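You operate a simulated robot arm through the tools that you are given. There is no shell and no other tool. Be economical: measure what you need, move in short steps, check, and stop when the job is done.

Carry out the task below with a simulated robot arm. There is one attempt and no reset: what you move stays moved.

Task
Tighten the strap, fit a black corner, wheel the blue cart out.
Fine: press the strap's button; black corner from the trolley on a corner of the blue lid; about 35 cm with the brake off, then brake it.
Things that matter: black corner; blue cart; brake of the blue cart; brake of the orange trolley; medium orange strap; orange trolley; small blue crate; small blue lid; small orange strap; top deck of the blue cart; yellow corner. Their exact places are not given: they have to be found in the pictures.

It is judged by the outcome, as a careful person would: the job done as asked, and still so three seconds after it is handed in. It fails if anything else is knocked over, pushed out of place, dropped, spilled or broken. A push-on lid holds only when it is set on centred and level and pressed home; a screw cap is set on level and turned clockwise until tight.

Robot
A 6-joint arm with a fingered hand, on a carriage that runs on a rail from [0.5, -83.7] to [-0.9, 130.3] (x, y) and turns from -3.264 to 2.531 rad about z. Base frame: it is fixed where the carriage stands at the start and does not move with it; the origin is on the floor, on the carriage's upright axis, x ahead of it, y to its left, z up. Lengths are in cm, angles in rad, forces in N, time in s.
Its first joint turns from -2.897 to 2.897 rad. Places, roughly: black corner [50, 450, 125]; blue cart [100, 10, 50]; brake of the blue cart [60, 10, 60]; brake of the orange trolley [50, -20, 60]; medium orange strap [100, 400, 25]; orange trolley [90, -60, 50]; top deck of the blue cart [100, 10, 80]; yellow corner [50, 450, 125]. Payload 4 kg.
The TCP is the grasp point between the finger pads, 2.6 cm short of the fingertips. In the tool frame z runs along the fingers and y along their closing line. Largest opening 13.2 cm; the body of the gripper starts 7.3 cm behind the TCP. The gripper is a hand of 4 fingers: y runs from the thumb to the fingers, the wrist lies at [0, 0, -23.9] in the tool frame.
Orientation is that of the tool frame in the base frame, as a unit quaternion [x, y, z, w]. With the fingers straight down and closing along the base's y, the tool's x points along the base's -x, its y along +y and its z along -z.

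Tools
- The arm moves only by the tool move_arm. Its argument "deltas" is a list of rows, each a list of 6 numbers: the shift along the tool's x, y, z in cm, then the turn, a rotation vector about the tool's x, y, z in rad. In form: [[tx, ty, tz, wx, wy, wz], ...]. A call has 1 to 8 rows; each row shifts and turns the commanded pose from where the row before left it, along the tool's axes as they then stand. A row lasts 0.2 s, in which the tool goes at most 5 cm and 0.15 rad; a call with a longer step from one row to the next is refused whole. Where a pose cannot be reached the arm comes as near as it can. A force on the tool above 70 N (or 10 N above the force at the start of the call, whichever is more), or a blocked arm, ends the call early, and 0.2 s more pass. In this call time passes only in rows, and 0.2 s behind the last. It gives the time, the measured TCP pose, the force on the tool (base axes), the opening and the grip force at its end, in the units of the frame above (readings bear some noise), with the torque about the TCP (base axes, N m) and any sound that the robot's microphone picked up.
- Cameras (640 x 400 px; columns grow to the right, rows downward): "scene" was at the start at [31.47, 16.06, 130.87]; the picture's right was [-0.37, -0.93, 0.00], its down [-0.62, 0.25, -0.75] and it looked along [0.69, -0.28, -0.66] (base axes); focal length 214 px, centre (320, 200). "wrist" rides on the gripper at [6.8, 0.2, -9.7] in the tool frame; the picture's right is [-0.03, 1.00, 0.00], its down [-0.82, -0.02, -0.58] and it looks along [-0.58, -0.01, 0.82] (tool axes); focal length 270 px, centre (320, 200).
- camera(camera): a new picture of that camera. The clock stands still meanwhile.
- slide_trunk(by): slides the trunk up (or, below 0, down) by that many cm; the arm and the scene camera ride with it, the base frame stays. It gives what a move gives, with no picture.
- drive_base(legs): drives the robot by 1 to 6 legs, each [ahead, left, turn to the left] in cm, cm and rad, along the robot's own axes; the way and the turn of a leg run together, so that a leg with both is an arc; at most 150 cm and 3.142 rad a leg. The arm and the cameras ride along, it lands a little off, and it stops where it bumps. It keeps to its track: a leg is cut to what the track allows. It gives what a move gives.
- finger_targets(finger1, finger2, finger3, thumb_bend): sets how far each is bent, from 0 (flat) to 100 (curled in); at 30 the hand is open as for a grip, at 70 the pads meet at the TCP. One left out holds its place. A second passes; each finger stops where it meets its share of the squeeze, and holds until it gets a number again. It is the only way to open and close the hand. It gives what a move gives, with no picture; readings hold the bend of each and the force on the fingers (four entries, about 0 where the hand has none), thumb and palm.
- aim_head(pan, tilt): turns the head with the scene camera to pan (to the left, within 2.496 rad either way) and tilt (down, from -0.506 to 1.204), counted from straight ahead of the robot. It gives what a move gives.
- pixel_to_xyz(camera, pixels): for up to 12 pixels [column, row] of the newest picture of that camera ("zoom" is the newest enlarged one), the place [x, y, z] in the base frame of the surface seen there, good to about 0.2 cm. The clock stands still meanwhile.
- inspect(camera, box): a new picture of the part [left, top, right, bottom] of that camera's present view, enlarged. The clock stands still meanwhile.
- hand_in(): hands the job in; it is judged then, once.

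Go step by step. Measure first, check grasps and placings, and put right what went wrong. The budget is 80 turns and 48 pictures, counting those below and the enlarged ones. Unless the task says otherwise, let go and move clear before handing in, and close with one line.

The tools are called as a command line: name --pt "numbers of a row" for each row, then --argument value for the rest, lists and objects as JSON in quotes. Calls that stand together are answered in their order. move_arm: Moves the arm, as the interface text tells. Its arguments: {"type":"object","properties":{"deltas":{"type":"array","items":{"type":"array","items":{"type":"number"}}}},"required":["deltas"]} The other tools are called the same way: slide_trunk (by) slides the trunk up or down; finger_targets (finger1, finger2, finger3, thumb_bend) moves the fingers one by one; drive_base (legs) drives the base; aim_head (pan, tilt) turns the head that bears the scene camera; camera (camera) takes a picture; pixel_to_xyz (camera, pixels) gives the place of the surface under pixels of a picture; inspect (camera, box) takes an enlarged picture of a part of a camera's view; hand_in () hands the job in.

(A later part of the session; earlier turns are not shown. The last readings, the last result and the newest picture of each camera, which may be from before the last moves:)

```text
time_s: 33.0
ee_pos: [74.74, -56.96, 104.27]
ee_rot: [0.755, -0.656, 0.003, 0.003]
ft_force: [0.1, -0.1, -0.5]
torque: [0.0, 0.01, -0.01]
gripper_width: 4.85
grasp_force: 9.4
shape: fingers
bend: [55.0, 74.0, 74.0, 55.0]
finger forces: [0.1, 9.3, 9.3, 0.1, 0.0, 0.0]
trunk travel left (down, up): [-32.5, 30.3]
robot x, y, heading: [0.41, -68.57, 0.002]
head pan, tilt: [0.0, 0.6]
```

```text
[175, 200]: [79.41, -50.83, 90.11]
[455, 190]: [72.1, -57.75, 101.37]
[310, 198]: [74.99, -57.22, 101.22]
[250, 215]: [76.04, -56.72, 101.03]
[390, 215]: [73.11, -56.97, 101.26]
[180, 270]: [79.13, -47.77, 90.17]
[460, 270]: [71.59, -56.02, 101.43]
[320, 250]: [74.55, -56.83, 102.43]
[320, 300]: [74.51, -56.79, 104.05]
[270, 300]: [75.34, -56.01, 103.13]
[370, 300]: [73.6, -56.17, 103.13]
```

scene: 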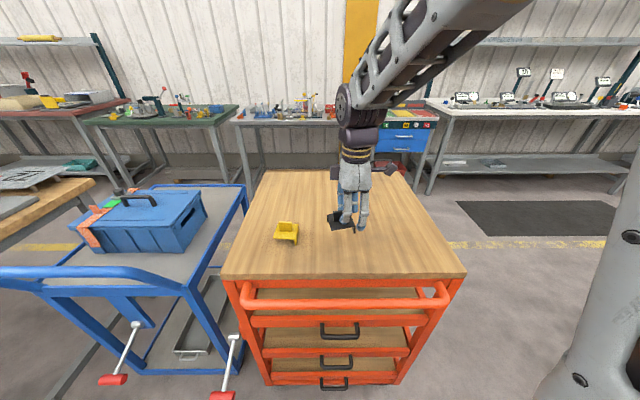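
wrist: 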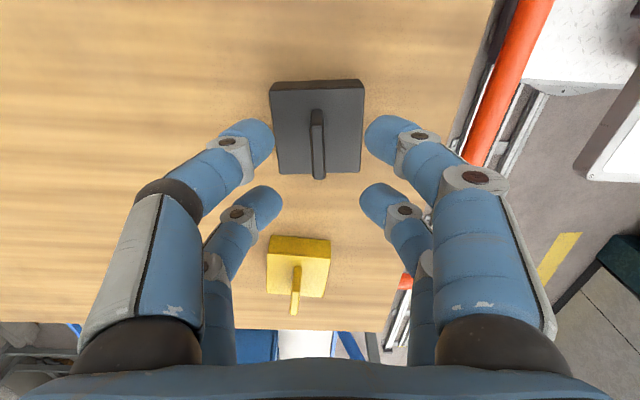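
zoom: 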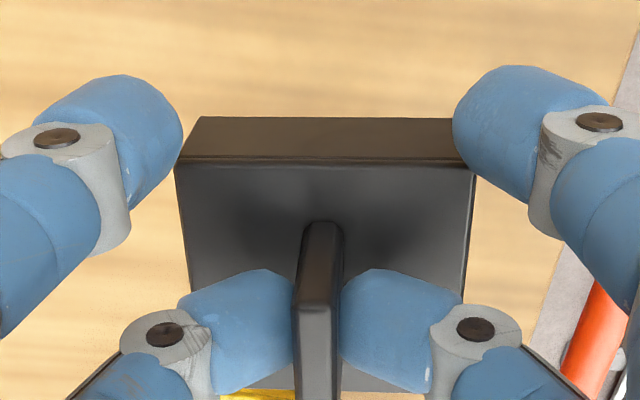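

Now the piece is level and aligned with the hand (edge horizontal at row 165). I raise it, turn it −98° for the near-right lid corner, and drive left.

move_arm --pt "0 0 -3 0 0 0" --pt "0 0 -3 0 0 0" --pt "0 0 -3 0 0 0" --pt "0 0 -2 0 0 0.11" --pt "0 0 0 0 0 0.123" --pt "0 0 0 0 0 0.123" --pt "0 0 0 0 0 0.123" --pt "0 0 0 0 0 0.123"

move_arm --pt "0 0 0 0 0 0.123" --pt "0 0 0 0 0 0.123" --pt "0 0 0 0 0 0.123" --pt "0 0 0 0 0 0.123" --pt "0 0 0 0 0 0.123" --pt "0 0 0 0 0 0.123" --pt "0 0 0 0 0 0.123" --pt "0 0 0 0 0 0.123"

move_arm --pt "0 0 0 0 0 0.123" --pt "-3.5 0 0 0 0 0"

drive_base --legs '[[0, 55, 0]]'

camera --camera "wrist"

```text
time_s: 34.8
ee_pos: [74.7, -57.05, 115.17]
ee_rot: [-0.526, 0.851, -0.003, -0.002]
ft_force: [0.3, 0.0, -0.8]
torque: [-0.02, 0.0, 0.03]
gripper_width: 4.88
grasp_force: 9.3
shape: fingers
bend: [55.0, 74.0, 74.0, 55.0]
finger forces: [0.0, 9.2, 9.3, 0.0, 0.0, 0.0]
trunk travel left (down, up): [-32.5, 30.3]
robot x, y, heading: [0.6, -68.96, -0.001]
head pan, tilt: [0.0, 0.6]
```

```text
time_s: 36.6
ee_pos: [74.79, -56.95, 115.13]
ee_rot: [-0.062, 0.998, -0.004, 0.0]
ft_force: [0.0, 0.4, -0.1]
torque: [-0.01, 0.01, 0.0]
gripper_width: 4.84
grasp_force: 9.3
shape: fingers
bend: [55.0, 74.0, 74.0, 55.0]
finger forces: [0.0, 9.3, 9.2, 0.1, 0.0, 0.1]
trunk travel left (down, up): [-32.5, 30.3]
robot x, y, heading: [0.16, -68.13, -0.001]
head pan, tilt: [0.0, 0.6]
```

```text
time_s: 37.2
ee_pos: [78.19, -57.05, 115.17]
ee_rot: [-0.002, 1.0, -0.002, 0.001]
ft_force: [-0.3, -0.4, -0.1]
torque: [0.02, 0.02, 0.02]
gripper_width: 4.86
grasp_force: 9.0
shape: fingers
bend: [55.0, 74.0, 74.0, 55.0]
finger forces: [0.0, 9.3, 9.3, 0.0, 0.0, 0.0]
trunk travel left (down, up): [-32.5, 30.3]
robot x, y, heading: [0.42, -68.62, 0.007]
head pan, tilt: [0.0, 0.6]
```

```text
time_s: 40.3
ee_pos: [77.63, -1.36, 115.18]
ee_rot: [-0.005, 1.0, -0.003, 0.001]
ft_force: [-0.1, -0.8, -0.3]
torque: [-0.02, -0.04, -0.01]
gripper_width: 4.84
grasp_force: 9.8
shape: fingers
bend: [55.0, 74.0, 74.0, 55.0]
finger forces: [0.1, 9.2, 9.2, 0.0, 0.0, 0.0]
trunk travel left (down, up): [-32.5, 30.3]
robot x, y, heading: [0.25, -13.41, 0.008]
head pan, tilt: [0.0, 0.6]
```

```text
18 pictures are left
```

wrist: 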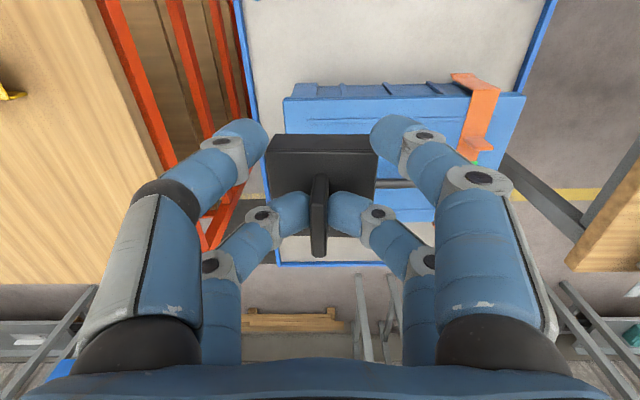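

The piece is over the crate; near-right lid corner at wrist (285,99). Zoom to measure both accurately.

inspect --camera "wrist" --box '[260, 80, 388, 160]'

pixel_to_xyz --camera "zoom" --pixels '[[130, 105], [130, 98], [200, 100], [400, 90], [400, 85], [135, 200], [129, 200], [135, 250], [45, 370], [570, 365], [60, 290], [560, 285]]'

pixel_to_xyz --camera "wrist" --pixels '[[270, 158], [375, 157], [320, 160], [280, 185], [370, 185], [320, 180], [320, 200], [320, 235], [271, 180], [374, 180]]'

```text
5.00 times, centred on (324, 120) of wrist
```

zoom: 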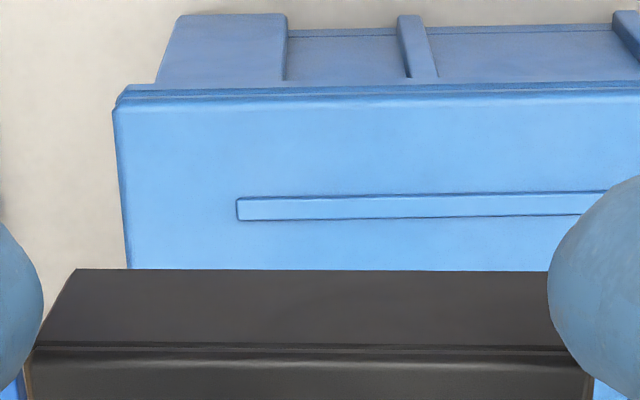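

```text
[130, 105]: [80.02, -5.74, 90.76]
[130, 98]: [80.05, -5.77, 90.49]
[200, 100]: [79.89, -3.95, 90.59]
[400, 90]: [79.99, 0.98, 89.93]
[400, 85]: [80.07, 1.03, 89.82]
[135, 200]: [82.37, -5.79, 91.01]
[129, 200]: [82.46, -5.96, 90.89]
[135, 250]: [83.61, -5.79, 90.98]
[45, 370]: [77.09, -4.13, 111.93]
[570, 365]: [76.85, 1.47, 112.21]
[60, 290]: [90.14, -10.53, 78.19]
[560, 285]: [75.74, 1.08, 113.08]
```

```text
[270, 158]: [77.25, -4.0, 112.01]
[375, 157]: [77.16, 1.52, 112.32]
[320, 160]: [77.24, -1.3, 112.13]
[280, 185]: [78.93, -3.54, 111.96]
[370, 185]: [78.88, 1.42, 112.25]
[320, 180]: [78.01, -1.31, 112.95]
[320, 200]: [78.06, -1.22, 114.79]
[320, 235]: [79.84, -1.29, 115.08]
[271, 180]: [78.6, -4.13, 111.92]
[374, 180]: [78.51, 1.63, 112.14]
```

Lid corner is (79.95,−6.0,90.9); the piece's centre is at TCP+(1.9,0.1), tilted about 0.045 rad. I level it, move above the corner and descend to z 99.

move_arm --pt "-1.4 -1.1 0 0.045 0 0.015" --pt "-1.4 -1.1 0 0 0 0" --pt "0 0 4 0 0 0" --pt "0 0 4 0 0 0" --pt "0 0 4 0 0 0" --pt "0 0 3 0 0 0"

inspect --camera "wrist" --box '[240, 80, 400, 180]'

```text
time_s: 41.7
ee_pos: [80.65, -4.29, 100.23]
ee_rot: [0.002, 1.0, -0.026, 0.001]
ft_force: [0.2, -0.7, -0.2]
torque: [0.0, 0.0, 0.0]
gripper_width: 4.84
grasp_force: 9.3
shape: fingers
bend: [55.0, 74.0, 74.0, 55.0]
finger forces: [0.0, 9.3, 9.3, 0.1, 0.0, 0.0]
trunk travel left (down, up): [-32.5, 30.3]
robot x, y, heading: [-0.17, -13.21, 0.006]
head pan, tilt: [0.0, 0.6]
```

```text
4.00 times, centred on (320, 130) of wrist
```

zoom: 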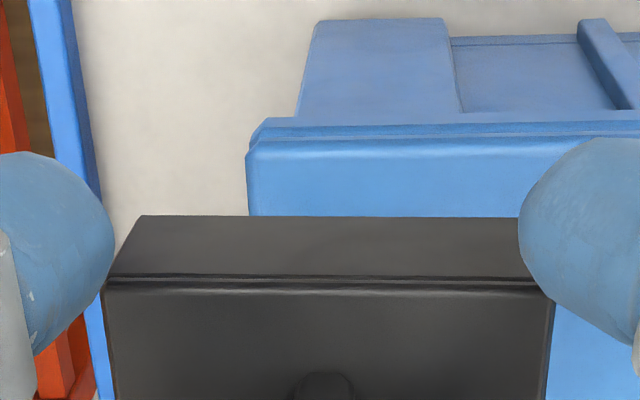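

pixel_to_xyz --camera "zoom" --pixels '[[120, 300], [540, 300], [120, 380], [535, 380], [112, 330], [547, 330], [320, 285], [320, 380], [150, 225], [500, 225], [255, 180], [320, 150]]'

```text
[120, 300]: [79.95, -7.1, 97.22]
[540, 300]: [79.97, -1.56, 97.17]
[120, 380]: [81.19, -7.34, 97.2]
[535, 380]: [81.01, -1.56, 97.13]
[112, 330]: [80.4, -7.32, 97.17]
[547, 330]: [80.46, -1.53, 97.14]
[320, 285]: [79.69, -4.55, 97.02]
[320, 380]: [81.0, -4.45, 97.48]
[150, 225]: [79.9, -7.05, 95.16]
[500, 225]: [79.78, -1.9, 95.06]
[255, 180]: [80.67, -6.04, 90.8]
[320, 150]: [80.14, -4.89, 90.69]
```

Level now; piece centre (82.57,−4.42), target about (82.4,−3.55). Shift and descend to just above lid contact.

move_arm --pt "0.17 0.87 0 0 0 0" --pt "0 0 1.5 0 0 0" --pt "0 0 1.5 0 0 0"

inspect --camera "wrist" --box '[240, 80, 400, 180]'

pixel_to_xyz --camera "zoom" --pixels '[[120, 300], [540, 300], [112, 340], [547, 340], [150, 230], [500, 230], [130, 230], [560, 150], [570, 220], [200, 190]]'

```text
time_s: 42.5
ee_pos: [80.38, -3.49, 97.27]
ee_rot: [0.001, 1.0, -0.025, 0.0]
ft_force: [0.4, -0.1, 0.1]
torque: [-0.01, 0.01, -0.02]
gripper_width: 4.86
grasp_force: 9.8
shape: fingers
bend: [55.0, 74.0, 74.0, 55.0]
finger forces: [0.0, 9.2, 9.3, 0.1, 0.0, 0.0]
trunk travel left (down, up): [-32.5, 30.3]
robot x, y, heading: [0.05, -13.56, 0.012]
head pan, tilt: [0.0, 0.6]
```

```text
4.00 times, centred on (320, 130) of wrist
```

zoom: 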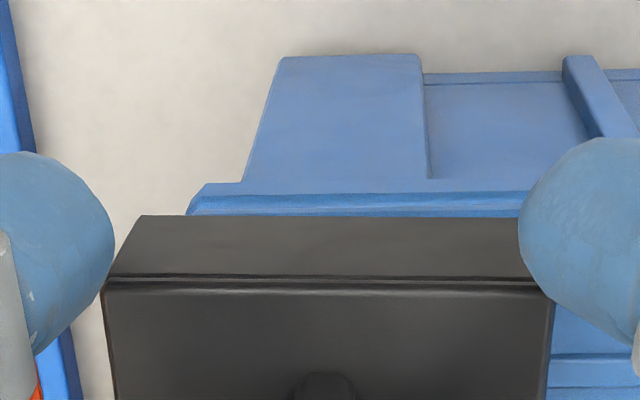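

```text
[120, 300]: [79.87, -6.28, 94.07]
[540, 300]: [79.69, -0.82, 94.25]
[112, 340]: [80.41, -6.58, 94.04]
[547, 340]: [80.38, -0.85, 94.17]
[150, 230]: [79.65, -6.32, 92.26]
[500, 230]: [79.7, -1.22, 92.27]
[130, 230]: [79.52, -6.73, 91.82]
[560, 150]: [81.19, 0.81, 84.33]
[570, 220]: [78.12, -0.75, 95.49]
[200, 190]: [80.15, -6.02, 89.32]
```

Outer faces at x≈79.6, y≈−6.65 against lid edges 79.95, −6.0. A nudge of −0.15 in x, then descend gently.

move_arm --pt "0.15 0.05 0 0 0 0" --pt "0 0 0.4 0 0 0" --pt "0 0 0.4 0 0 0" --pt "0 0 0.4 0 0 0" --pt "0 0 0.4 0 0 0" --pt "0 0 0.4 0 0 0"

inspect --camera "wrist" --box '[240, 80, 400, 180]'

pixel_to_xyz --camera "zoom" --pixels '[[120, 300], [540, 300], [115, 370], [545, 370], [150, 230], [500, 230], [350, 330], [130, 230], [320, 205], [400, 205]]'

```text
time_s: 43.9
ee_pos: [80.16, -3.55, 95.23]
ee_rot: [0.001, 1.0, -0.025, 0.0]
ft_force: [0.0, -0.7, -0.1]
torque: [-0.01, 0.01, -0.02]
gripper_width: 4.87
grasp_force: 9.1
shape: fingers
bend: [55.0, 74.0, 74.0, 55.0]
finger forces: [0.0, 9.3, 9.3, 0.1, 0.1, 0.1]
trunk travel left (down, up): [-32.5, 30.3]
robot x, y, heading: [-0.18, -13.58, 0.007]
head pan, tilt: [0.0, 0.6]
```

```text
4.00 times, centred on (320, 130) of wrist
```

zoom: 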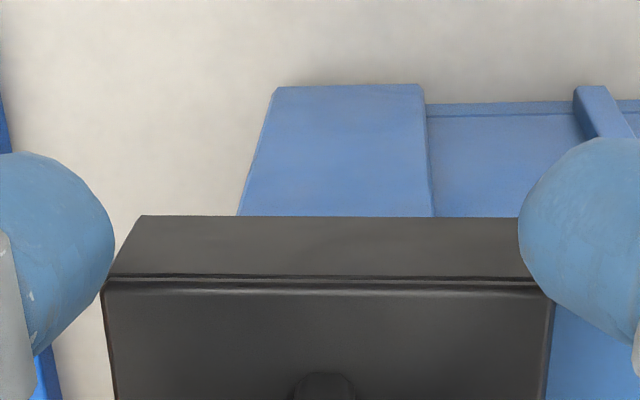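

```text
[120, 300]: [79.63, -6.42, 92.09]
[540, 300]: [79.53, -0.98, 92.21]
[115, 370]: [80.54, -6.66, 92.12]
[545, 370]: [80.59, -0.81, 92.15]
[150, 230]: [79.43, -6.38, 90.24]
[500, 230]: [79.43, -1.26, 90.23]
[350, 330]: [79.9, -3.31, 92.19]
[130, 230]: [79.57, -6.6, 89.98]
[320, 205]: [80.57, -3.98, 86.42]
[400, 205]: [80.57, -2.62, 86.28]
```

No contact force and the legs are past the lid's edge (plate top 92.15). Continue down until the plate seats.

move_arm --pt "0 0 0.3 0 0 0" --pt "0 0 0.2 0 0 0" --pt "0 0 0.2 0 0 0" --pt "0 0 0.2 0 0 0"

```text
time_s: 44.9
ee_pos: [80.2, -3.61, 94.33]
ee_rot: [0.002, 1.0, -0.026, 0.001]
ft_force: [0.7, 0.5, -0.5]
torque: [-0.02, 0.0, 0.05]
gripper_width: 4.86
grasp_force: 9.4
shape: fingers
bend: [55.0, 74.0, 74.0, 55.0]
finger forces: [0.1, 9.4, 9.3, 0.0, 0.0, 0.0]
trunk travel left (down, up): [-32.5, 30.3]
robot x, y, heading: [0.04, -13.52, 0.001]
head pan, tilt: [0.0, 0.6]
```

move_arm --pt "0 0 0.15 0 0 0" --pt "0 0 0.15 0 0 0" --pt "0 0 0.15 0 0 0" --pt "0 0 0 0 0 0"

inspect --camera "wrist" --box '[240, 80, 400, 180]'

pixel_to_xyz --camera "zoom" --pixels '[[120, 300], [540, 300], [115, 370], [545, 370], [150, 230], [500, 230], [350, 330], [350, 380], [575, 380]]'

```text
time_s: 45.9
ee_pos: [80.23, -3.62, 94.04]
ee_rot: [0.002, 1.0, -0.025, 0.001]
ft_force: [-0.9, 0.0, 12.6]
torque: [-0.04, -0.21, -0.01]
gripper_width: 4.84
grasp_force: 12.5
shape: fingers
bend: [55.0, 76.0, 75.0, 55.0]
finger forces: [0.1, 12.4, 12.0, 0.1, 0.0, 0.1]
trunk travel left (down, up): [-32.5, 30.3]
robot x, y, heading: [0.03, -13.26, 0.008]
head pan, tilt: [0.0, 0.6]
```

```text
4.00 times, centred on (320, 130) of wrist
```

zoom: 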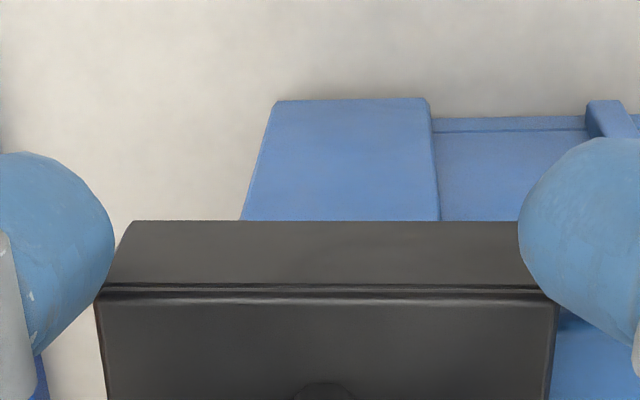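

```text
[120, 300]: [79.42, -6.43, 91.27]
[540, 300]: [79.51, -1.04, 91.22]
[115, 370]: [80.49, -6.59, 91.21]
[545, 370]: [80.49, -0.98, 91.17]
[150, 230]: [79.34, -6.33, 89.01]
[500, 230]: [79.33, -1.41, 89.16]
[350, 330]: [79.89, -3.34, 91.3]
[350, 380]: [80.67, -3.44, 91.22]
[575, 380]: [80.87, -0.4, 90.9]
```

Seated level: plate top 91.25, pressing 12 N. Now nudge it inward gently so the legs sit snug against the lid's edges.

move_arm --pt "0 0 -0.25 0 0 0" --pt "-0.1 0 0 0 0 0" --pt "-0.1 0 0 0 0 0" --pt "0 0.1 0 0 0 0" --pt "0 0.1 0 0 0 0" --pt "0 0 0 0 0 0"

```text
time_s: 47.3
ee_pos: [80.49, -3.39, 94.06]
ee_rot: [0.002, 1.0, -0.026, 0.0]
ft_force: [0.0, -1.8, 3.7]
torque: [-0.05, -0.03, -0.06]
gripper_width: 4.86
grasp_force: 9.2
shape: fingers
bend: [55.0, 76.0, 75.0, 55.0]
finger forces: [0.0, 8.9, 10.2, 0.1, 0.1, 0.0]
trunk travel left (down, up): [-32.5, 30.3]
robot x, y, heading: [0.13, -13.04, 0.007]
head pan, tilt: [0.0, 0.6]
```

Only light side force. One firm press down, then release and lift.

move_arm --pt "0 0 0.2 0 0 0" --pt "0 0 0.2 0 0 0" --pt "0 0 0.1 0 0 0" --pt "0 0 0 0 0 0"

move_arm --pt "0 0 -0.2 0 0 0" --pt "0 0 -0.2 0 0 0"

finger_targets --finger2 55 --finger3 55

move_arm --pt "0 0 -0.5 0 0 0" --pt "0 0 -2 0 0 0" --pt "0 0 -4 0 0 0" --pt "0 0 -4.5 0 0 0" --pt "2 0 -4.5 0 0 0" --pt "4 0 -2.5 0 0 0" --pt "4.5 0 0 0 0 0" --pt "4.5 0 0 0 0 0"

camera --camera "scene"

```text
time_s: 48.3
ee_pos: [80.57, -3.54, 93.66]
ee_rot: [0.002, 1.0, -0.026, 0.001]
ft_force: [-0.3, 0.8, 20.2]
torque: [-0.02, -0.35, 0.01]
gripper_width: 4.83
grasp_force: 14.3
shape: fingers
bend: [55.0, 77.0, 76.0, 55.0]
finger forces: [0.0, 14.2, 13.3, 0.0, 0.0, 0.0]
trunk travel left (down, up): [-32.5, 30.3]
robot x, y, heading: [-0.27, -13.65, 0.007]
head pan, tilt: [0.0, 0.6]
```

```text
time_s: 48.9
ee_pos: [80.45, -3.41, 93.87]
ee_rot: [0.003, 1.0, -0.026, 0.0]
ft_force: [1.6, -0.3, 4.9]
torque: [0.0, -0.11, 0.02]
gripper_width: 4.86
grasp_force: 9.4
shape: fingers
bend: [55.0, 76.0, 75.0, 55.0]
finger forces: [0.0, 9.9, 9.3, 0.1, 0.0, 0.1]
trunk travel left (down, up): [-32.5, 30.3]
robot x, y, heading: [0.08, -13.6, 0.006]
head pan, tilt: [0.0, 0.6]
```

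```text
time_s: 49.9
ee_pos: [80.47, -3.4, 94.06]
ee_rot: [0.001, 1.0, -0.025, 0.002]
ft_force: [0.1, 0.2, 26.9]
torque: [-0.2, -0.44, 0.01]
gripper_width: 4.86
grasp_force: 13.2
shape: fingers
bend: [55.0, 69.0, 63.0, 55.0]
finger forces: [0.0, 11.8, 14.9, 0.1, 0.0, 0.0]
trunk travel left (down, up): [-32.5, 30.3]
robot x, y, heading: [-0.31, -13.55, 0.006]
head pan, tilt: [0.0, 0.6]
```

```text
time_s: 51.7
ee_pos: [65.41, -2.42, 111.92]
ee_rot: [0.002, 1.0, -0.026, 0.001]
ft_force: [0.0, 0.2, -0.7]
torque: [0.0, 0.04, -0.02]
gripper_width: 4.87
grasp_force: 0.1
shape: fingers
bend: [55.0, 55.0, 55.0, 55.0]
finger forces: [0.1, 0.1, 0.0, 0.0, 0.1, 0.0]
trunk travel left (down, up): [-32.5, 30.3]
robot x, y, heading: [0.18, -13.44, 0.008]
head pan, tilt: [0.0, 0.6]
```

```text
12 pictures are left
```

scene: 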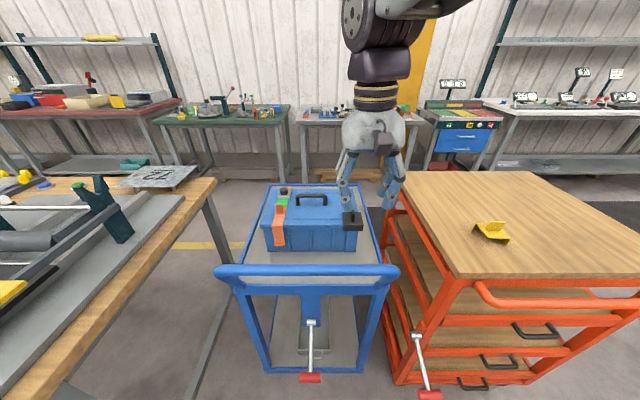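

The black corner remains on the lid (scene (352,220)). Zoom to verify it is seated.

inspect --camera "scene" --box '[300, 185, 388, 240]'

pixel_to_xyz --camera "zoom" --pixels '[[300, 200], [440, 230], [340, 270], [430, 265], [310, 225], [430, 205], [375, 220], [350, 300]]'

inspect --camera "scene" --box '[210, 255, 450, 400]'

pixel_to_xyz --camera "zoom" --pixels '[[270, 180], [268, 250], [240, 325], [270, 325], [295, 325], [555, 210], [585, 365], [40, 45], [490, 45], [265, 45], [160, 305], [410, 300]]'

```text
7.27 times, centred on (344, 212) of scene
```

zoom: 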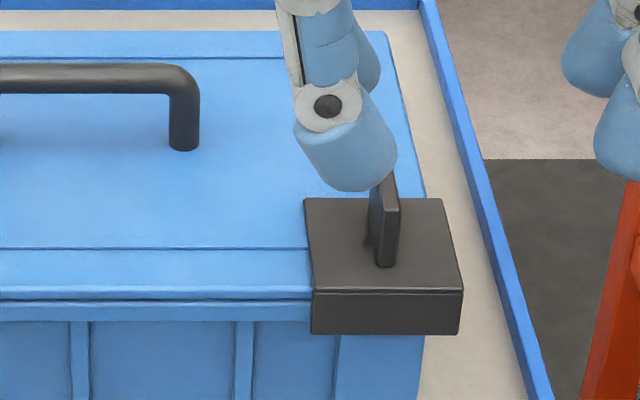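

```text
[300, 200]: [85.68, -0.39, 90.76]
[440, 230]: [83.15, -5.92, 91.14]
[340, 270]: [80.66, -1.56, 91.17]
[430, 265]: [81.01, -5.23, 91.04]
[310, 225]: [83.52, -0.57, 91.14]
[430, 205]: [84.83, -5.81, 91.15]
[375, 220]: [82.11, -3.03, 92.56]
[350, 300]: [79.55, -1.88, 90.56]
```

```text
2.67 times, centred on (330, 328) of scene
```

zoom: 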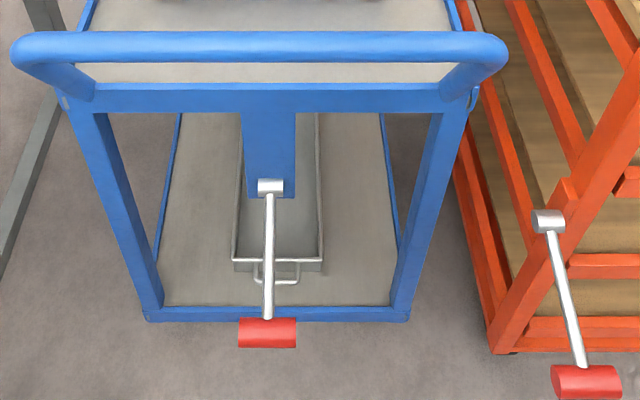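

```text
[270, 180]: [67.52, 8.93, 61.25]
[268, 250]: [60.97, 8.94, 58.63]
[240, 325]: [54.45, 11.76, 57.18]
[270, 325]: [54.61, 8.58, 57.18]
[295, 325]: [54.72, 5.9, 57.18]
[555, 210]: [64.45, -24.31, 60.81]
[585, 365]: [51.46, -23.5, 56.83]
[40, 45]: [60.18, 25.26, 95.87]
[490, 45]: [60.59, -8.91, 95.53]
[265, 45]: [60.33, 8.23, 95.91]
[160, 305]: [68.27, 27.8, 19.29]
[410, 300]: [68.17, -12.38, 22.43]
```

The corner is seated level (top 91.1 all over). Brake handle of the blue cart: red cylinder along y (6–12) at (54.5,9,~56.5), pivot at (67.5,9,61). I move the robot right, in front of the trolley, leaving room for the cart, and bring the hand to the brake.

move_arm --pt "4.5 0 0 -0.05 0 0" --pt "4.5 0 0 0 0 0" --pt "4.5 0 0 0 0 0" --pt "3 0 0 0 0 0"

drive_base --legs '[[0, -34, 0]]'

move_arm --pt "0 4.8 0 0 0 0" --pt "0 4.8 0 0 0 0" --pt "0 4.8 0 0 0 0" --pt "0 4.8 0 0 0 0" --pt "0 4.8 0 0 0 0" --pt "0 4.8 0 0 0 0" --pt "0 4.8 0 0 0 0" --pt "0 4.8 0 0 0 0"

slide_trunk --by -25

```text
time_s: 52.7
ee_pos: [49.02, -2.3, 111.85]
ee_rot: [0.003, 1.0, -0.001, 0.001]
ft_force: [0.5, 0.0, -0.4]
torque: [0.0, 0.01, -0.01]
gripper_width: 4.88
grasp_force: 0.1
shape: fingers
bend: [55.0, 55.0, 55.0, 55.0]
finger forces: [0.0, 0.1, 0.0, 0.0, 0.1, 0.0]
trunk travel left (down, up): [-32.5, 30.3]
robot x, y, heading: [0.18, -13.51, 0.008]
head pan, tilt: [0.0, 0.6]
```

```text
time_s: 55.0
ee_pos: [49.14, -36.71, 112.07]
ee_rot: [0.004, 1.0, -0.001, 0.001]
ft_force: [0.3, -0.4, -0.4]
torque: [0.0, 0.01, 0.02]
gripper_width: 4.87
grasp_force: 0.0
shape: fingers
bend: [55.0, 55.0, 55.0, 55.0]
finger forces: [0.0, 0.1, 0.1, 0.0, 0.0, 0.0]
trunk travel left (down, up): [-32.5, 30.3]
robot x, y, heading: [0.11, -47.53, 0.005]
head pan, tilt: [0.0, 0.6]
```

```text
time_s: 56.8
ee_pos: [50.68, 0.95, 112.05]
ee_rot: [0.019, 1.0, 0.003, 0.002]
ft_force: [0.0, -0.4, 0.2]
torque: [0.02, 0.01, -0.04]
gripper_width: 4.87
grasp_force: 0.1
shape: fingers
bend: [55.0, 55.0, 55.0, 55.0]
finger forces: [0.1, 0.1, 0.1, 0.1, 0.0, 0.1]
trunk travel left (down, up): [-32.5, 30.3]
robot x, y, heading: [0.35, -47.61, 0.002]
head pan, tilt: [0.0, 0.6]
```

```text
time_s: 59.4
ee_pos: [49.69, 1.56, 87.24]
ee_rot: [0.006, 1.0, 0.004, 0.003]
ft_force: [-0.2, 0.6, 0.6]
torque: [-0.02, 0.03, -0.03]
gripper_width: 4.89
grasp_force: 0.0
shape: fingers
bend: [55.0, 55.0, 55.0, 55.0]
finger forces: [0.0, 0.1, 0.0, 0.0, 0.0, 0.0]
trunk travel left (down, up): [-7.5, 55.3]
robot x, y, heading: [0.44, -47.36, 0.0]
head pan, tilt: [0.0, 0.6]
```

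The arm is in front of the cart at (49.7,1.6,87). Tilt the hand forward 0.4 rad, centre on y 8.9, lower some and look.

move_arm --pt "0 3.7 0 0 -0.13 0" --pt "0 3.6 0 0 -0.13 0" --pt "0 0 0 0 -0.14 0" --pt "0 0 4.5 0 0 0" --pt "0 0 4.5 0 0 0"

finger_targets --finger1 30 --finger2 30 --finger3 30 --thumb_bend 30

camera --camera "wrist"

```text
time_s: 60.6
ee_pos: [53.12, 8.7, 78.84]
ee_rot: [0.006, 0.98, 0.002, 0.201]
ft_force: [0.6, 0.2, -0.1]
torque: [0.02, -0.04, 0.01]
gripper_width: 4.87
grasp_force: 0.1
shape: fingers
bend: [55.0, 55.0, 55.0, 55.0]
finger forces: [0.1, 0.0, 0.0, 0.1, 0.0, 0.0]
trunk travel left (down, up): [-7.5, 55.3]
robot x, y, heading: [0.28, -47.45, 0.005]
head pan, tilt: [0.0, 0.6]
```

```text
time_s: 61.6
ee_pos: [53.2, 8.77, 78.58]
ee_rot: [0.005, 0.98, -0.002, 0.2]
ft_force: [-1.1, 0.5, -0.5]
torque: [-0.01, 0.01, -0.04]
gripper_width: 13.24
grasp_force: 0.0
shape: fingers
bend: [30.0, 30.0, 30.0, 30.0]
finger forces: [0.0, 0.0, 0.1, 0.1, 0.0, 0.0]
trunk travel left (down, up): [-7.5, 55.3]
robot x, y, heading: [0.01, -47.5, 0.002]
head pan, tilt: [0.0, 0.6]
```

```text
9 pictures are left
```

wrist: 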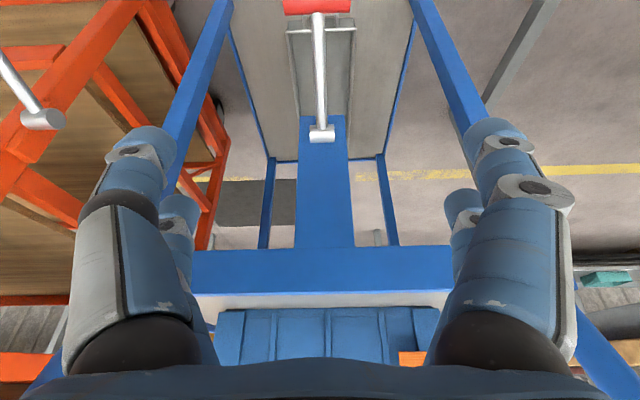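

The red brake handle shows at the top (318,6), the pivot at (320,133).

pixel_to_xyz --camera "wrist" --pixels '[[290, 6], [318, 6], [346, 6], [318, 12], [318, 60], [320, 110], [320, 133], [318, 1], [310, 133]]'

```text
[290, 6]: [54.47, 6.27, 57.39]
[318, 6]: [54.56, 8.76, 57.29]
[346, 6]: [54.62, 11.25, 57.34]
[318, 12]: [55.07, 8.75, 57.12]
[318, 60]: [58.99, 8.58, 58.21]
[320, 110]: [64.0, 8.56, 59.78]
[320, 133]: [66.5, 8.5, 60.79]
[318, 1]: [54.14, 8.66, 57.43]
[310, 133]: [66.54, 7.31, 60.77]
```

Handle centre about (54.0,8.75,56.2), spanning y 6–11.6. I back off along −x and approach along the tilted finger direction so the handle lies between the open fingers.

move_arm --pt "4 0 -1.7 0 0 0" --pt "4 0 -1.7 0 0 0" --pt "0 0 4.4 0 0 0" --pt "0 0 4.4 0 0 0" --pt "0 0 4.4 0 0 0" --pt "0 0 4.4 0 0 0"

camera --camera "wrist"

pixel_to_xyz --camera "wrist" --pixels '[[320, 80], [320, 100], [320, 120], [320, 140], [320, 160], [320, 180], [320, 200]]'

```text
time_s: 63.0
ee_pos: [51.05, 9.21, 62.22]
ee_rot: [0.003, 0.98, -0.001, 0.199]
ft_force: [-0.4, 0.2, 0.6]
torque: [-0.02, -0.01, -0.01]
gripper_width: 13.25
grasp_force: 0.0
shape: fingers
bend: [30.0, 30.0, 30.0, 30.0]
finger forces: [0.0, 0.0, 0.1, 0.1, 0.0, 0.0]
trunk travel left (down, up): [-7.5, 55.3]
robot x, y, heading: [0.2, -47.91, 0.002]
head pan, tilt: [0.0, 0.6]
```

```text
8 pictures are left
```

wrist: 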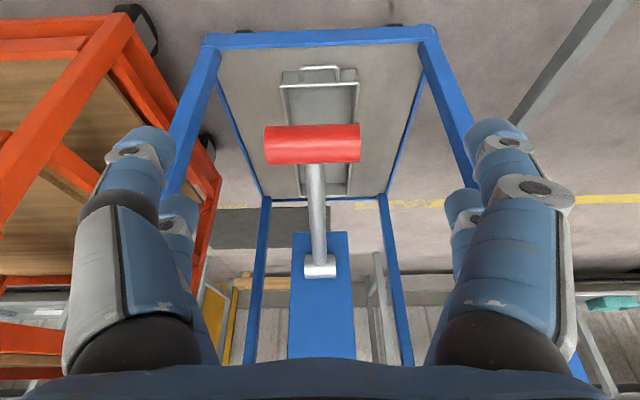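

```text
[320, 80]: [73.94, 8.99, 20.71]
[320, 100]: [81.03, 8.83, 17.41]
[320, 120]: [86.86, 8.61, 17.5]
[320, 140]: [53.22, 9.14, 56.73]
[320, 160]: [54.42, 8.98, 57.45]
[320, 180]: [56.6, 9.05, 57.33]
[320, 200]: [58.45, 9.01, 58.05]
```

Handle centre is (54.3,8.75,56.2). Shift to centre it, advance 8.8 cm, then curl the fingers beneath it.

move_arm --pt "-0.66 -0.46 0 0 0 0" --pt "0 0 3.5 0 0 0" --pt "0 0 3.3 0 0 0" --pt "0 0 2 0 0 0"

finger_targets --finger1 57 --finger2 57 --finger3 57 --thumb_bend 57

camera --camera "wrist"

```text
time_s: 64.0
ee_pos: [55.23, 8.55, 54.3]
ee_rot: [0.003, 0.98, -0.002, 0.199]
ft_force: [0.5, 1.0, 0.3]
torque: [0.01, -0.01, 0.03]
gripper_width: 13.25
grasp_force: 0.0
shape: fingers
bend: [30.0, 30.0, 30.0, 30.0]
finger forces: [0.1, 0.0, 0.0, 0.1, 0.0, 0.1]
trunk travel left (down, up): [-7.5, 55.3]
robot x, y, heading: [0.48, -47.78, 0.004]
head pan, tilt: [0.0, 0.6]
```

```text
time_s: 65.0
ee_pos: [55.17, 8.51, 54.5]
ee_rot: [0.003, 0.98, -0.002, 0.199]
ft_force: [0.2, -0.6, 0.2]
torque: [-0.01, 0.01, -0.03]
gripper_width: 4.63
grasp_force: 0.0
shape: fingers
bend: [56.0, 56.0, 56.0, 56.0]
finger forces: [0.0, 0.0, 0.0, 0.0, 0.1, 0.0]
trunk travel left (down, up): [-7.5, 55.3]
robot x, y, heading: [0.25, -47.08, 0.005]
head pan, tilt: [0.0, 0.6]
```

```text
7 pictures are left
```

wrist: 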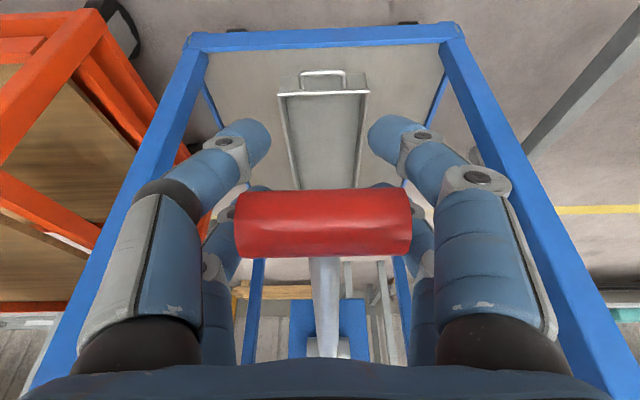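

The handle is cradled between the curled fingers. Lift along the lever's arc and watch the force.

move_arm --pt "-0.2 0 -1.0 0 0 0" --pt "-0.2 0 -1.0 0 0 0" --pt "-0.2 0 -1.0 0 0 0" --pt "-0.25 0 -1.0 0 0 0"

```text
time_s: 66.0
ee_pos: [54.4, 8.44, 58.59]
ee_rot: [0.002, 0.98, 0.0, 0.199]
ft_force: [-2.3, -0.5, -1.7]
torque: [-0.01, 0.02, 0.0]
gripper_width: 4.78
grasp_force: 1.5
shape: fingers
bend: [55.0, 56.0, 56.0, 56.0]
finger forces: [2.2, 0.0, 0.0, 0.0, 1.1, 0.0]
trunk travel left (down, up): [-7.5, 55.3]
robot x, y, heading: [0.49, -47.63, 0.008]
head pan, tilt: [0.0, 0.6]
```

Light resistance (about 3 N) on finger 1 and thumb; the lever seems to follow. Continue.

move_arm --pt "-0.35 0 -1.0 0 0 0" --pt "-0.4 0 -1.0 0 0 0" --pt "-0.4 0 -0.9 0 0 0" --pt "-0.45 0 -0.9 0 0 0"

camera --camera "wrist"

pixel_to_xyz --camera "wrist" --pixels '[[320, 200], [320, 220], [320, 240], [320, 260], [320, 300], [320, 180], [320, 160]]'

```text
time_s: 67.0
ee_pos: [54.57, 8.33, 61.85]
ee_rot: [0.003, 0.98, -0.007, 0.198]
ft_force: [-0.1, 2.9, -1.2]
torque: [0.02, -0.01, 0.03]
gripper_width: 5.11
grasp_force: 1.1
shape: fingers
bend: [53.0, 56.0, 56.0, 56.0]
finger forces: [2.6, 0.1, 0.0, 0.0, 0.1, 0.1]
trunk travel left (down, up): [-7.5, 55.3]
robot x, y, heading: [0.53, -47.44, 0.001]
head pan, tilt: [0.0, 0.6]
```

```text
6 pictures are left
```

wrist: 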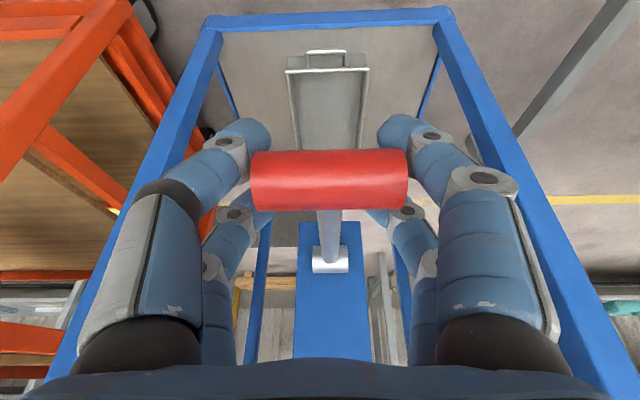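

```text
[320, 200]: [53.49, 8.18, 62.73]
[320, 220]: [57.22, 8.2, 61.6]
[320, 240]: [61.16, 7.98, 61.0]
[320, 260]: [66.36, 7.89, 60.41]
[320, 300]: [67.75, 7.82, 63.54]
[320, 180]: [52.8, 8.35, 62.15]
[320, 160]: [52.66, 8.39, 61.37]
```

The lever follows freely; it is now about horizontal (handle ≈(53.7,61.4)). Continue upward until it stops or clicks.

move_arm --pt "-0.5 0.2 -0.9 0 0 0" --pt "-0.55 0 -0.87 0 0 0" --pt "-0.6 0 -0.84 0 0 0" --pt "-0.65 0 -0.82 0 0 0" --pt "-0.7 0 -0.8 0 0 0"

```text
time_s: 68.2
ee_pos: [56.01, 8.23, 66.09]
ee_rot: [0.006, 0.981, -0.013, 0.196]
ft_force: [-2.1, 3.4, -6.0]
torque: [-0.09, 0.02, 0.03]
gripper_width: 5.68
grasp_force: 3.0
shape: fingers
bend: [50.0, 56.0, 56.0, 56.0]
finger forces: [5.7, 0.1, 0.1, 0.0, 1.2, 0.0]
trunk travel left (down, up): [-7.5, 55.3]
robot x, y, heading: [0.07, -47.63, 0.005]
head pan, tilt: [0.0, 0.6]
```

Resistance is rising (6 N). A little further.

move_arm --pt "-0.7 0.3 -0.75 0 0 0" --pt "-0.7 0 -0.72 0 0 0" --pt "-0.75 0 -0.7 0 0 0"

camera --camera "wrist"

pixel_to_xyz --camera "wrist" --pixels '[[320, 140], [320, 160], [320, 180], [320, 200], [320, 220], [320, 240], [320, 260], [320, 120], [260, 180], [400, 180]]'

```text
time_s: 69.0
ee_pos: [57.43, 8.47, 68.8]
ee_rot: [0.008, 0.98, -0.015, 0.196]
ft_force: [0.5, -0.1, 0.0]
torque: [0.0, 0.0, 0.0]
gripper_width: 4.64
grasp_force: 0.1
shape: fingers
bend: [56.0, 56.0, 56.0, 56.0]
finger forces: [0.0, 0.0, 0.0, 0.1, 0.1, 0.0]
trunk travel left (down, up): [-7.5, 55.3]
robot x, y, heading: [0.28, -47.77, 0.002]
head pan, tilt: [0.0, 0.6]
```

```text
5 pictures are left
```

wrist: 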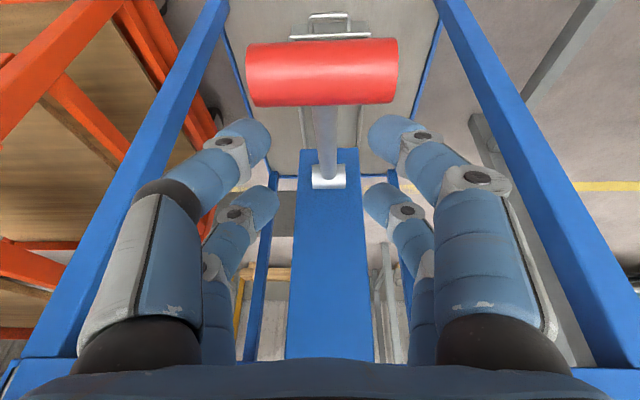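

```text
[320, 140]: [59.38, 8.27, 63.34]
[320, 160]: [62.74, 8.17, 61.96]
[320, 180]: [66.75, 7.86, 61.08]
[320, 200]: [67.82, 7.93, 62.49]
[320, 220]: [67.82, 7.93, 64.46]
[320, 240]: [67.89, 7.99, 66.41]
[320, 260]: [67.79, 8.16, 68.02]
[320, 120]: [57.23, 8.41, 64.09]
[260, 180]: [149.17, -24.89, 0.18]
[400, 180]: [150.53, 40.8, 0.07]
```

The handle slipped past the fingertips but the lever now stays up at about +20° with its stop felt — brake released. I withdraw the hand, straighten it, and rise with the trunk to go behind the push bar.

move_arm --pt "0 0 -4 0 0 0" --pt "0 0 -4 0 0 0" --pt "0 0 -4 0 0 0" --pt "3.2 0 -1.3 0 0 0" --pt "3.2 0 -1.3 0 0 0" --pt "0 0 0 0 0.133 0" --pt "0 0 0 0 0.133 0" --pt "0 0 0 0 0.13 0"

slide_trunk --by 25

finger_targets --finger1 30 --finger2 30 --finger3 30 --thumb_bend 30

```text
time_s: 69.7
ee_pos: [54.34, 7.98, 68.53]
ee_rot: [-0.002, 0.98, -0.088, 0.179]
ft_force: [0.2, -0.1, -0.2]
torque: [0.0, 0.01, 0.0]
gripper_width: 4.61
grasp_force: 0.1
shape: fingers
bend: [56.0, 56.0, 56.0, 56.0]
finger forces: [0.1, 0.0, 0.0, 0.0, 0.0, 0.0]
trunk travel left (down, up): [-7.5, 55.3]
robot x, y, heading: [-0.01, -47.22, 0.004]
head pan, tilt: [0.0, 0.6]
stopped in row 3: the arm was blocked; the commanded pose is now the measured one
```

```text
time_s: 72.3
ee_pos: [54.48, 8.02, 93.2]
ee_rot: [0.0, 0.98, -0.091, 0.177]
ft_force: [0.0, 0.2, 0.3]
torque: [0.01, 0.01, -0.03]
gripper_width: 4.62
grasp_force: 0.1
shape: fingers
bend: [56.0, 56.0, 56.0, 56.0]
finger forces: [0.1, 0.1, 0.0, 0.1, 0.1, 0.0]
trunk travel left (down, up): [-32.5, 30.3]
robot x, y, heading: [0.68, -47.8, 0.001]
head pan, tilt: [0.0, 0.6]
```

```text
time_s: 73.3
ee_pos: [54.35, 7.87, 93.17]
ee_rot: [-0.001, 0.98, -0.091, 0.177]
ft_force: [-0.4, -0.2, -1.0]
torque: [-0.01, 0.02, 0.02]
gripper_width: 13.23
grasp_force: 0.1
shape: fingers
bend: [30.0, 30.0, 30.0, 30.0]
finger forces: [0.1, 0.0, 0.0, 0.0, 0.0, 0.1]
trunk travel left (down, up): [-32.5, 30.3]
robot x, y, heading: [0.22, -47.69, 0.005]
head pan, tilt: [0.0, 0.6]
```

The arm was blocked partway, then rose freely with the trunk. I look with the scene camera to see the state before going on.

aim_head --pan 0.85 --tilt 0.7

camera --camera "scene"

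```text
time_s: 74.4
ee_pos: [54.19, 7.99, 93.02]
ee_rot: [-0.003, 0.98, -0.092, 0.177]
ft_force: [0.1, -0.6, -0.2]
torque: [0.02, 0.01, 0.01]
gripper_width: 13.23
grasp_force: 0.2
shape: fingers
bend: [30.0, 30.0, 30.0, 30.0]
finger forces: [0.1, 0.0, 0.0, 0.0, 0.0, 0.0]
trunk travel left (down, up): [-32.5, 30.3]
robot x, y, heading: [0.66, -47.59, 0.002]
head pan, tilt: [0.85, 0.7]
```

```text
4 pictures are left
```

scene: 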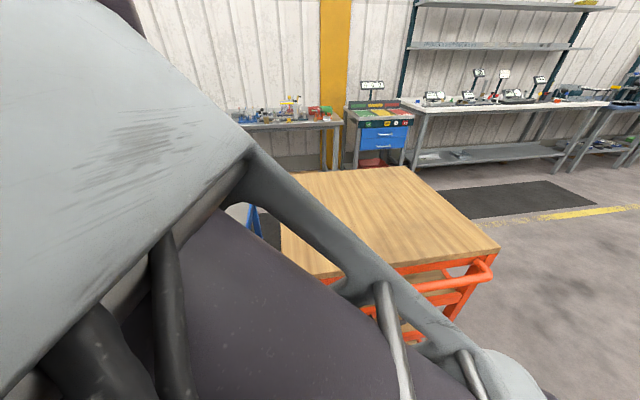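

That view is mostly blocked by the robot's own arm, so I'll rely on readings. I straighten the hand and raise it above the bar.

move_arm --pt "0 0 0 -0.062 0.119 0.002" --pt "0 0 0 -0.062 0.119 0.002" --pt "0 0 0 -0.061 0.119 0.002" --pt "0 0 -4 0 0 0" --pt "0 0 -4 0 0 0" --pt "0 0 -3 0 0 0"

```text
time_s: 75.8
ee_pos: [55.73, 7.31, 103.6]
ee_rot: [0.013, 1.0, -0.005, -0.004]
ft_force: [-0.2, 0.5, -0.1]
torque: [0.0, 0.04, -0.04]
gripper_width: 13.27
grasp_force: 0.1
shape: fingers
bend: [30.0, 30.0, 30.0, 30.0]
finger forces: [0.1, 0.0, 0.1, 0.0, 0.0, 0.0]
trunk travel left (down, up): [-32.5, 30.3]
robot x, y, heading: [0.43, -47.66, 0.007]
head pan, tilt: [0.85, 0.7]
```

Clear at (55.7,7.3,103.6). One wrist picture here to measure the bar and lever.

camera --camera "wrist"

pixel_to_xyz --camera "wrist" --pixels '[[320, 120], [320, 140], [320, 160], [320, 180], [320, 200], [320, 220], [320, 60], [320, 80], [250, 160], [390, 160], [320, 40], [320, 20]]'

```text
3 pictures are left
```

wrist: 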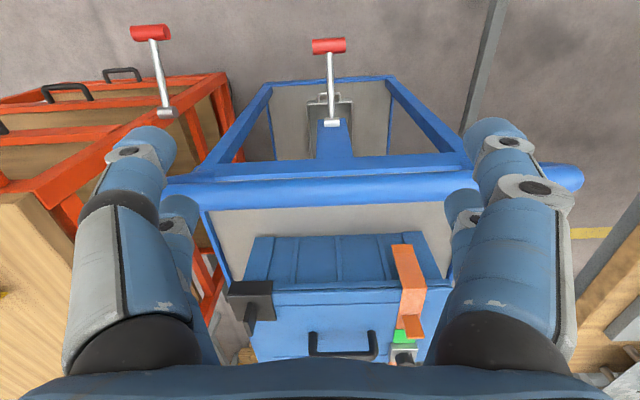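

```text
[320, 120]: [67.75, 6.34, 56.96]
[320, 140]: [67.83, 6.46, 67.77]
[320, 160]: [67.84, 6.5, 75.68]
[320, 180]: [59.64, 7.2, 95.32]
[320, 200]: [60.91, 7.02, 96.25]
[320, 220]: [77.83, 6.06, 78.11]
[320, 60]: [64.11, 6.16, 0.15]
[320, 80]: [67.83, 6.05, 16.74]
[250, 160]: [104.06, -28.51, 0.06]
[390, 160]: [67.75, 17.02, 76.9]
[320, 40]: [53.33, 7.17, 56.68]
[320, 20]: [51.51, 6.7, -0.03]
```

The picture shows the lever handle at (53.3,7.2,56.7) – it is down again – and the cart has not moved. Before relifting I'll hook the fingers behind the bar and test gently whether the cart is free in this state.

move_arm --pt "-3.6 0.4 0 0 0 -0.026" --pt "-3.6 0.4 0 0 0 0" --pt "-3.5 0.4 0 0 0 0" --pt "0 0 4 0 0 0" --pt "0 0 4 0 0 0" --pt "0 0 3.5 0 0 0"

move_arm --pt "0.5 0 0 0 0 0" --pt "0.5 0 0 0 0 0" --pt "0.4 0 0 0 0 0" --pt "0.2 0 0 0 0 0" --pt "0.2 0 0 0 0 0"

```text
time_s: 77.2
ee_pos: [64.92, 9.51, 93.41]
ee_rot: [-0.013, 1.0, 0.008, 0.002]
ft_force: [2.5, 0.8, -0.1]
torque: [0.06, 0.0, -0.04]
gripper_width: 13.28
grasp_force: 0.2
shape: fingers
bend: [30.0, 30.0, 30.0, 30.0]
finger forces: [0.8, 0.0, 0.1, 0.1, 0.1, 0.0]
trunk travel left (down, up): [-32.5, 30.3]
robot x, y, heading: [0.53, -47.74, 0.002]
head pan, tilt: [0.85, 0.7]
```

```text
time_s: 78.1
ee_pos: [64.76, 9.18, 93.49]
ee_rot: [-0.005, 1.0, 0.01, 0.008]
ft_force: [18.0, 6.0, -6.5]
torque: [-0.42, 0.09, -0.87]
gripper_width: 13.37
grasp_force: 9.4
shape: fingers
bend: [28.0, 30.0, 30.0, 30.0]
finger forces: [14.1, 0.0, 0.0, 0.0, 4.3, 0.1]
trunk travel left (down, up): [-32.5, 30.3]
robot x, y, heading: [0.27, -47.43, 0.006]
head pan, tilt: [0.85, 0.7]
stopped in row 4: the force on the tool passed its limit at 74 N (the readings are from after the stop); the commanded pose is now the measured one
```

The pull hit 74 N without the cart moving: lever down means braked, up means free. I back out and return to the lever.

move_arm --pt "-1.0 0 0 0 0 0" --pt "0 0 -4 0 0 0" --pt "0 0 -4.5 0 0 0" --pt "0 0 -3 0 0 0" --pt "4.5 0 0 0 0 0" --pt "4.5 0 0 0 0 0" --pt "4.5 0 0 0 0 0" --pt "2.5 0 0 0 0 0"

slide_trunk --by -25

```text
time_s: 79.9
ee_pos: [49.9, 8.6, 104.41]
ee_rot: [-0.001, 1.0, 0.008, 0.006]
ft_force: [0.2, 1.0, 0.5]
torque: [-0.04, 0.04, -0.02]
gripper_width: 13.33
grasp_force: 0.1
shape: fingers
bend: [30.0, 30.0, 30.0, 30.0]
finger forces: [0.1, 0.0, 0.0, 0.1, 0.0, 0.0]
trunk travel left (down, up): [-32.5, 30.3]
robot x, y, heading: [0.13, -47.82, 0.006]
head pan, tilt: [0.85, 0.7]
```

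```text
time_s: 82.5
ee_pos: [49.32, 8.66, 79.92]
ee_rot: [-0.007, 1.0, 0.01, 0.006]
ft_force: [-0.3, -0.9, 0.8]
torque: [0.0, 0.02, 0.0]
gripper_width: 13.32
grasp_force: 0.0
shape: fingers
bend: [30.0, 30.0, 30.0, 30.0]
finger forces: [0.0, 0.0, 0.0, 0.0, 0.0, 0.1]
trunk travel left (down, up): [-7.5, 55.3]
robot x, y, heading: [0.28, -47.33, -0.002]
head pan, tilt: [0.85, 0.7]
```

Tilt 0.4 and advance to cradle the handle again.

move_arm --pt "2.0 0 0 0 -0.13 0" --pt "2.0 0 0 0 -0.13 0" --pt "0 0.1 0 0 -0.14 0" --pt "0 0 4.5 0 0 0" --pt "0 0 4.5 0 0 0" --pt "0 0 4.5 0 0 0"

```text
time_s: 83.9
ee_pos: [50.8, 9.06, 67.37]
ee_rot: [-0.005, 0.979, 0.013, 0.205]
ft_force: [-0.4, -0.3, 0.0]
torque: [0.01, 0.01, -0.01]
gripper_width: 13.31
grasp_force: 0.0
shape: fingers
bend: [30.0, 30.0, 30.0, 30.0]
finger forces: [0.0, 0.0, 0.0, 0.0, 0.0, 0.0]
trunk travel left (down, up): [-7.5, 55.3]
robot x, y, heading: [0.45, -47.32, 0.001]
head pan, tilt: [0.85, 0.7]
```

move_arm --pt "1.6 -0.3 0 0 0 0" --pt "0 0 4 0 0 0" --pt "0 0 4 0 0 0" --pt "0 0 3.5 0 0 0" --pt "0 0 2.4 0 0 0"

finger_targets --finger1 59 --finger2 59 --finger3 59 --thumb_bend 59

```text
time_s: 85.1
ee_pos: [54.8, 9.18, 53.78]
ee_rot: [-0.006, 0.979, 0.01, 0.205]
ft_force: [-0.4, -0.6, 0.5]
torque: [-0.01, 0.0, 0.0]
gripper_width: 13.3
grasp_force: 0.1
shape: fingers
bend: [30.0, 30.0, 30.0, 30.0]
finger forces: [0.0, 0.1, 0.0, 0.1, 0.0, 0.0]
trunk travel left (down, up): [-7.5, 55.3]
robot x, y, heading: [0.09, -47.53, 0.003]
head pan, tilt: [0.85, 0.7]
```

```text
time_s: 86.1
ee_pos: [54.78, 9.06, 53.83]
ee_rot: [-0.005, 0.979, 0.011, 0.205]
ft_force: [-0.2, -0.8, -1.4]
torque: [0.0, -0.01, -0.02]
gripper_width: 3.65
grasp_force: 0.5
shape: fingers
bend: [59.0, 59.0, 58.0, 59.0]
finger forces: [0.0, 0.0, 0.7, 0.0, 0.1, 0.1]
trunk travel left (down, up): [-7.5, 55.3]
robot x, y, heading: [0.0, -47.55, -0.0]
head pan, tilt: [0.85, 0.7]
```

Fingers are closed below the handle. Lift along the arc.

move_arm --pt "-0.125 0 -1.036 0 0 0" --pt "-0.125 0 -1.036 0 0 0" --pt "-0.217 0 -0.996 0 0 0" --pt "-0.31 0 -0.956 0 0 0" --pt "-0.35 0 -0.936 0 0 0" --pt "-0.4 0 -0.916 0 0 0" --pt "-0.4 0 -0.916 0 0 0" --pt "-0.45 0 -0.896 0 0 0"

```text
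time_s: 87.9
ee_pos: [54.2, 8.45, 60.21]
ee_rot: [-0.004, 0.979, -0.002, 0.202]
ft_force: [-43.3, 9.9, -4.1]
torque: [0.14, 0.39, -0.95]
gripper_width: 3.63
grasp_force: 19.7
shape: fingers
bend: [56.0, 59.0, 59.0, 61.0]
finger forces: [5.8, 0.0, 0.1, 0.0, 34.0, 0.1]
trunk travel left (down, up): [-7.5, 55.3]
robot x, y, heading: [0.42, -47.27, 0.003]
head pan, tilt: [0.85, 0.7]
```

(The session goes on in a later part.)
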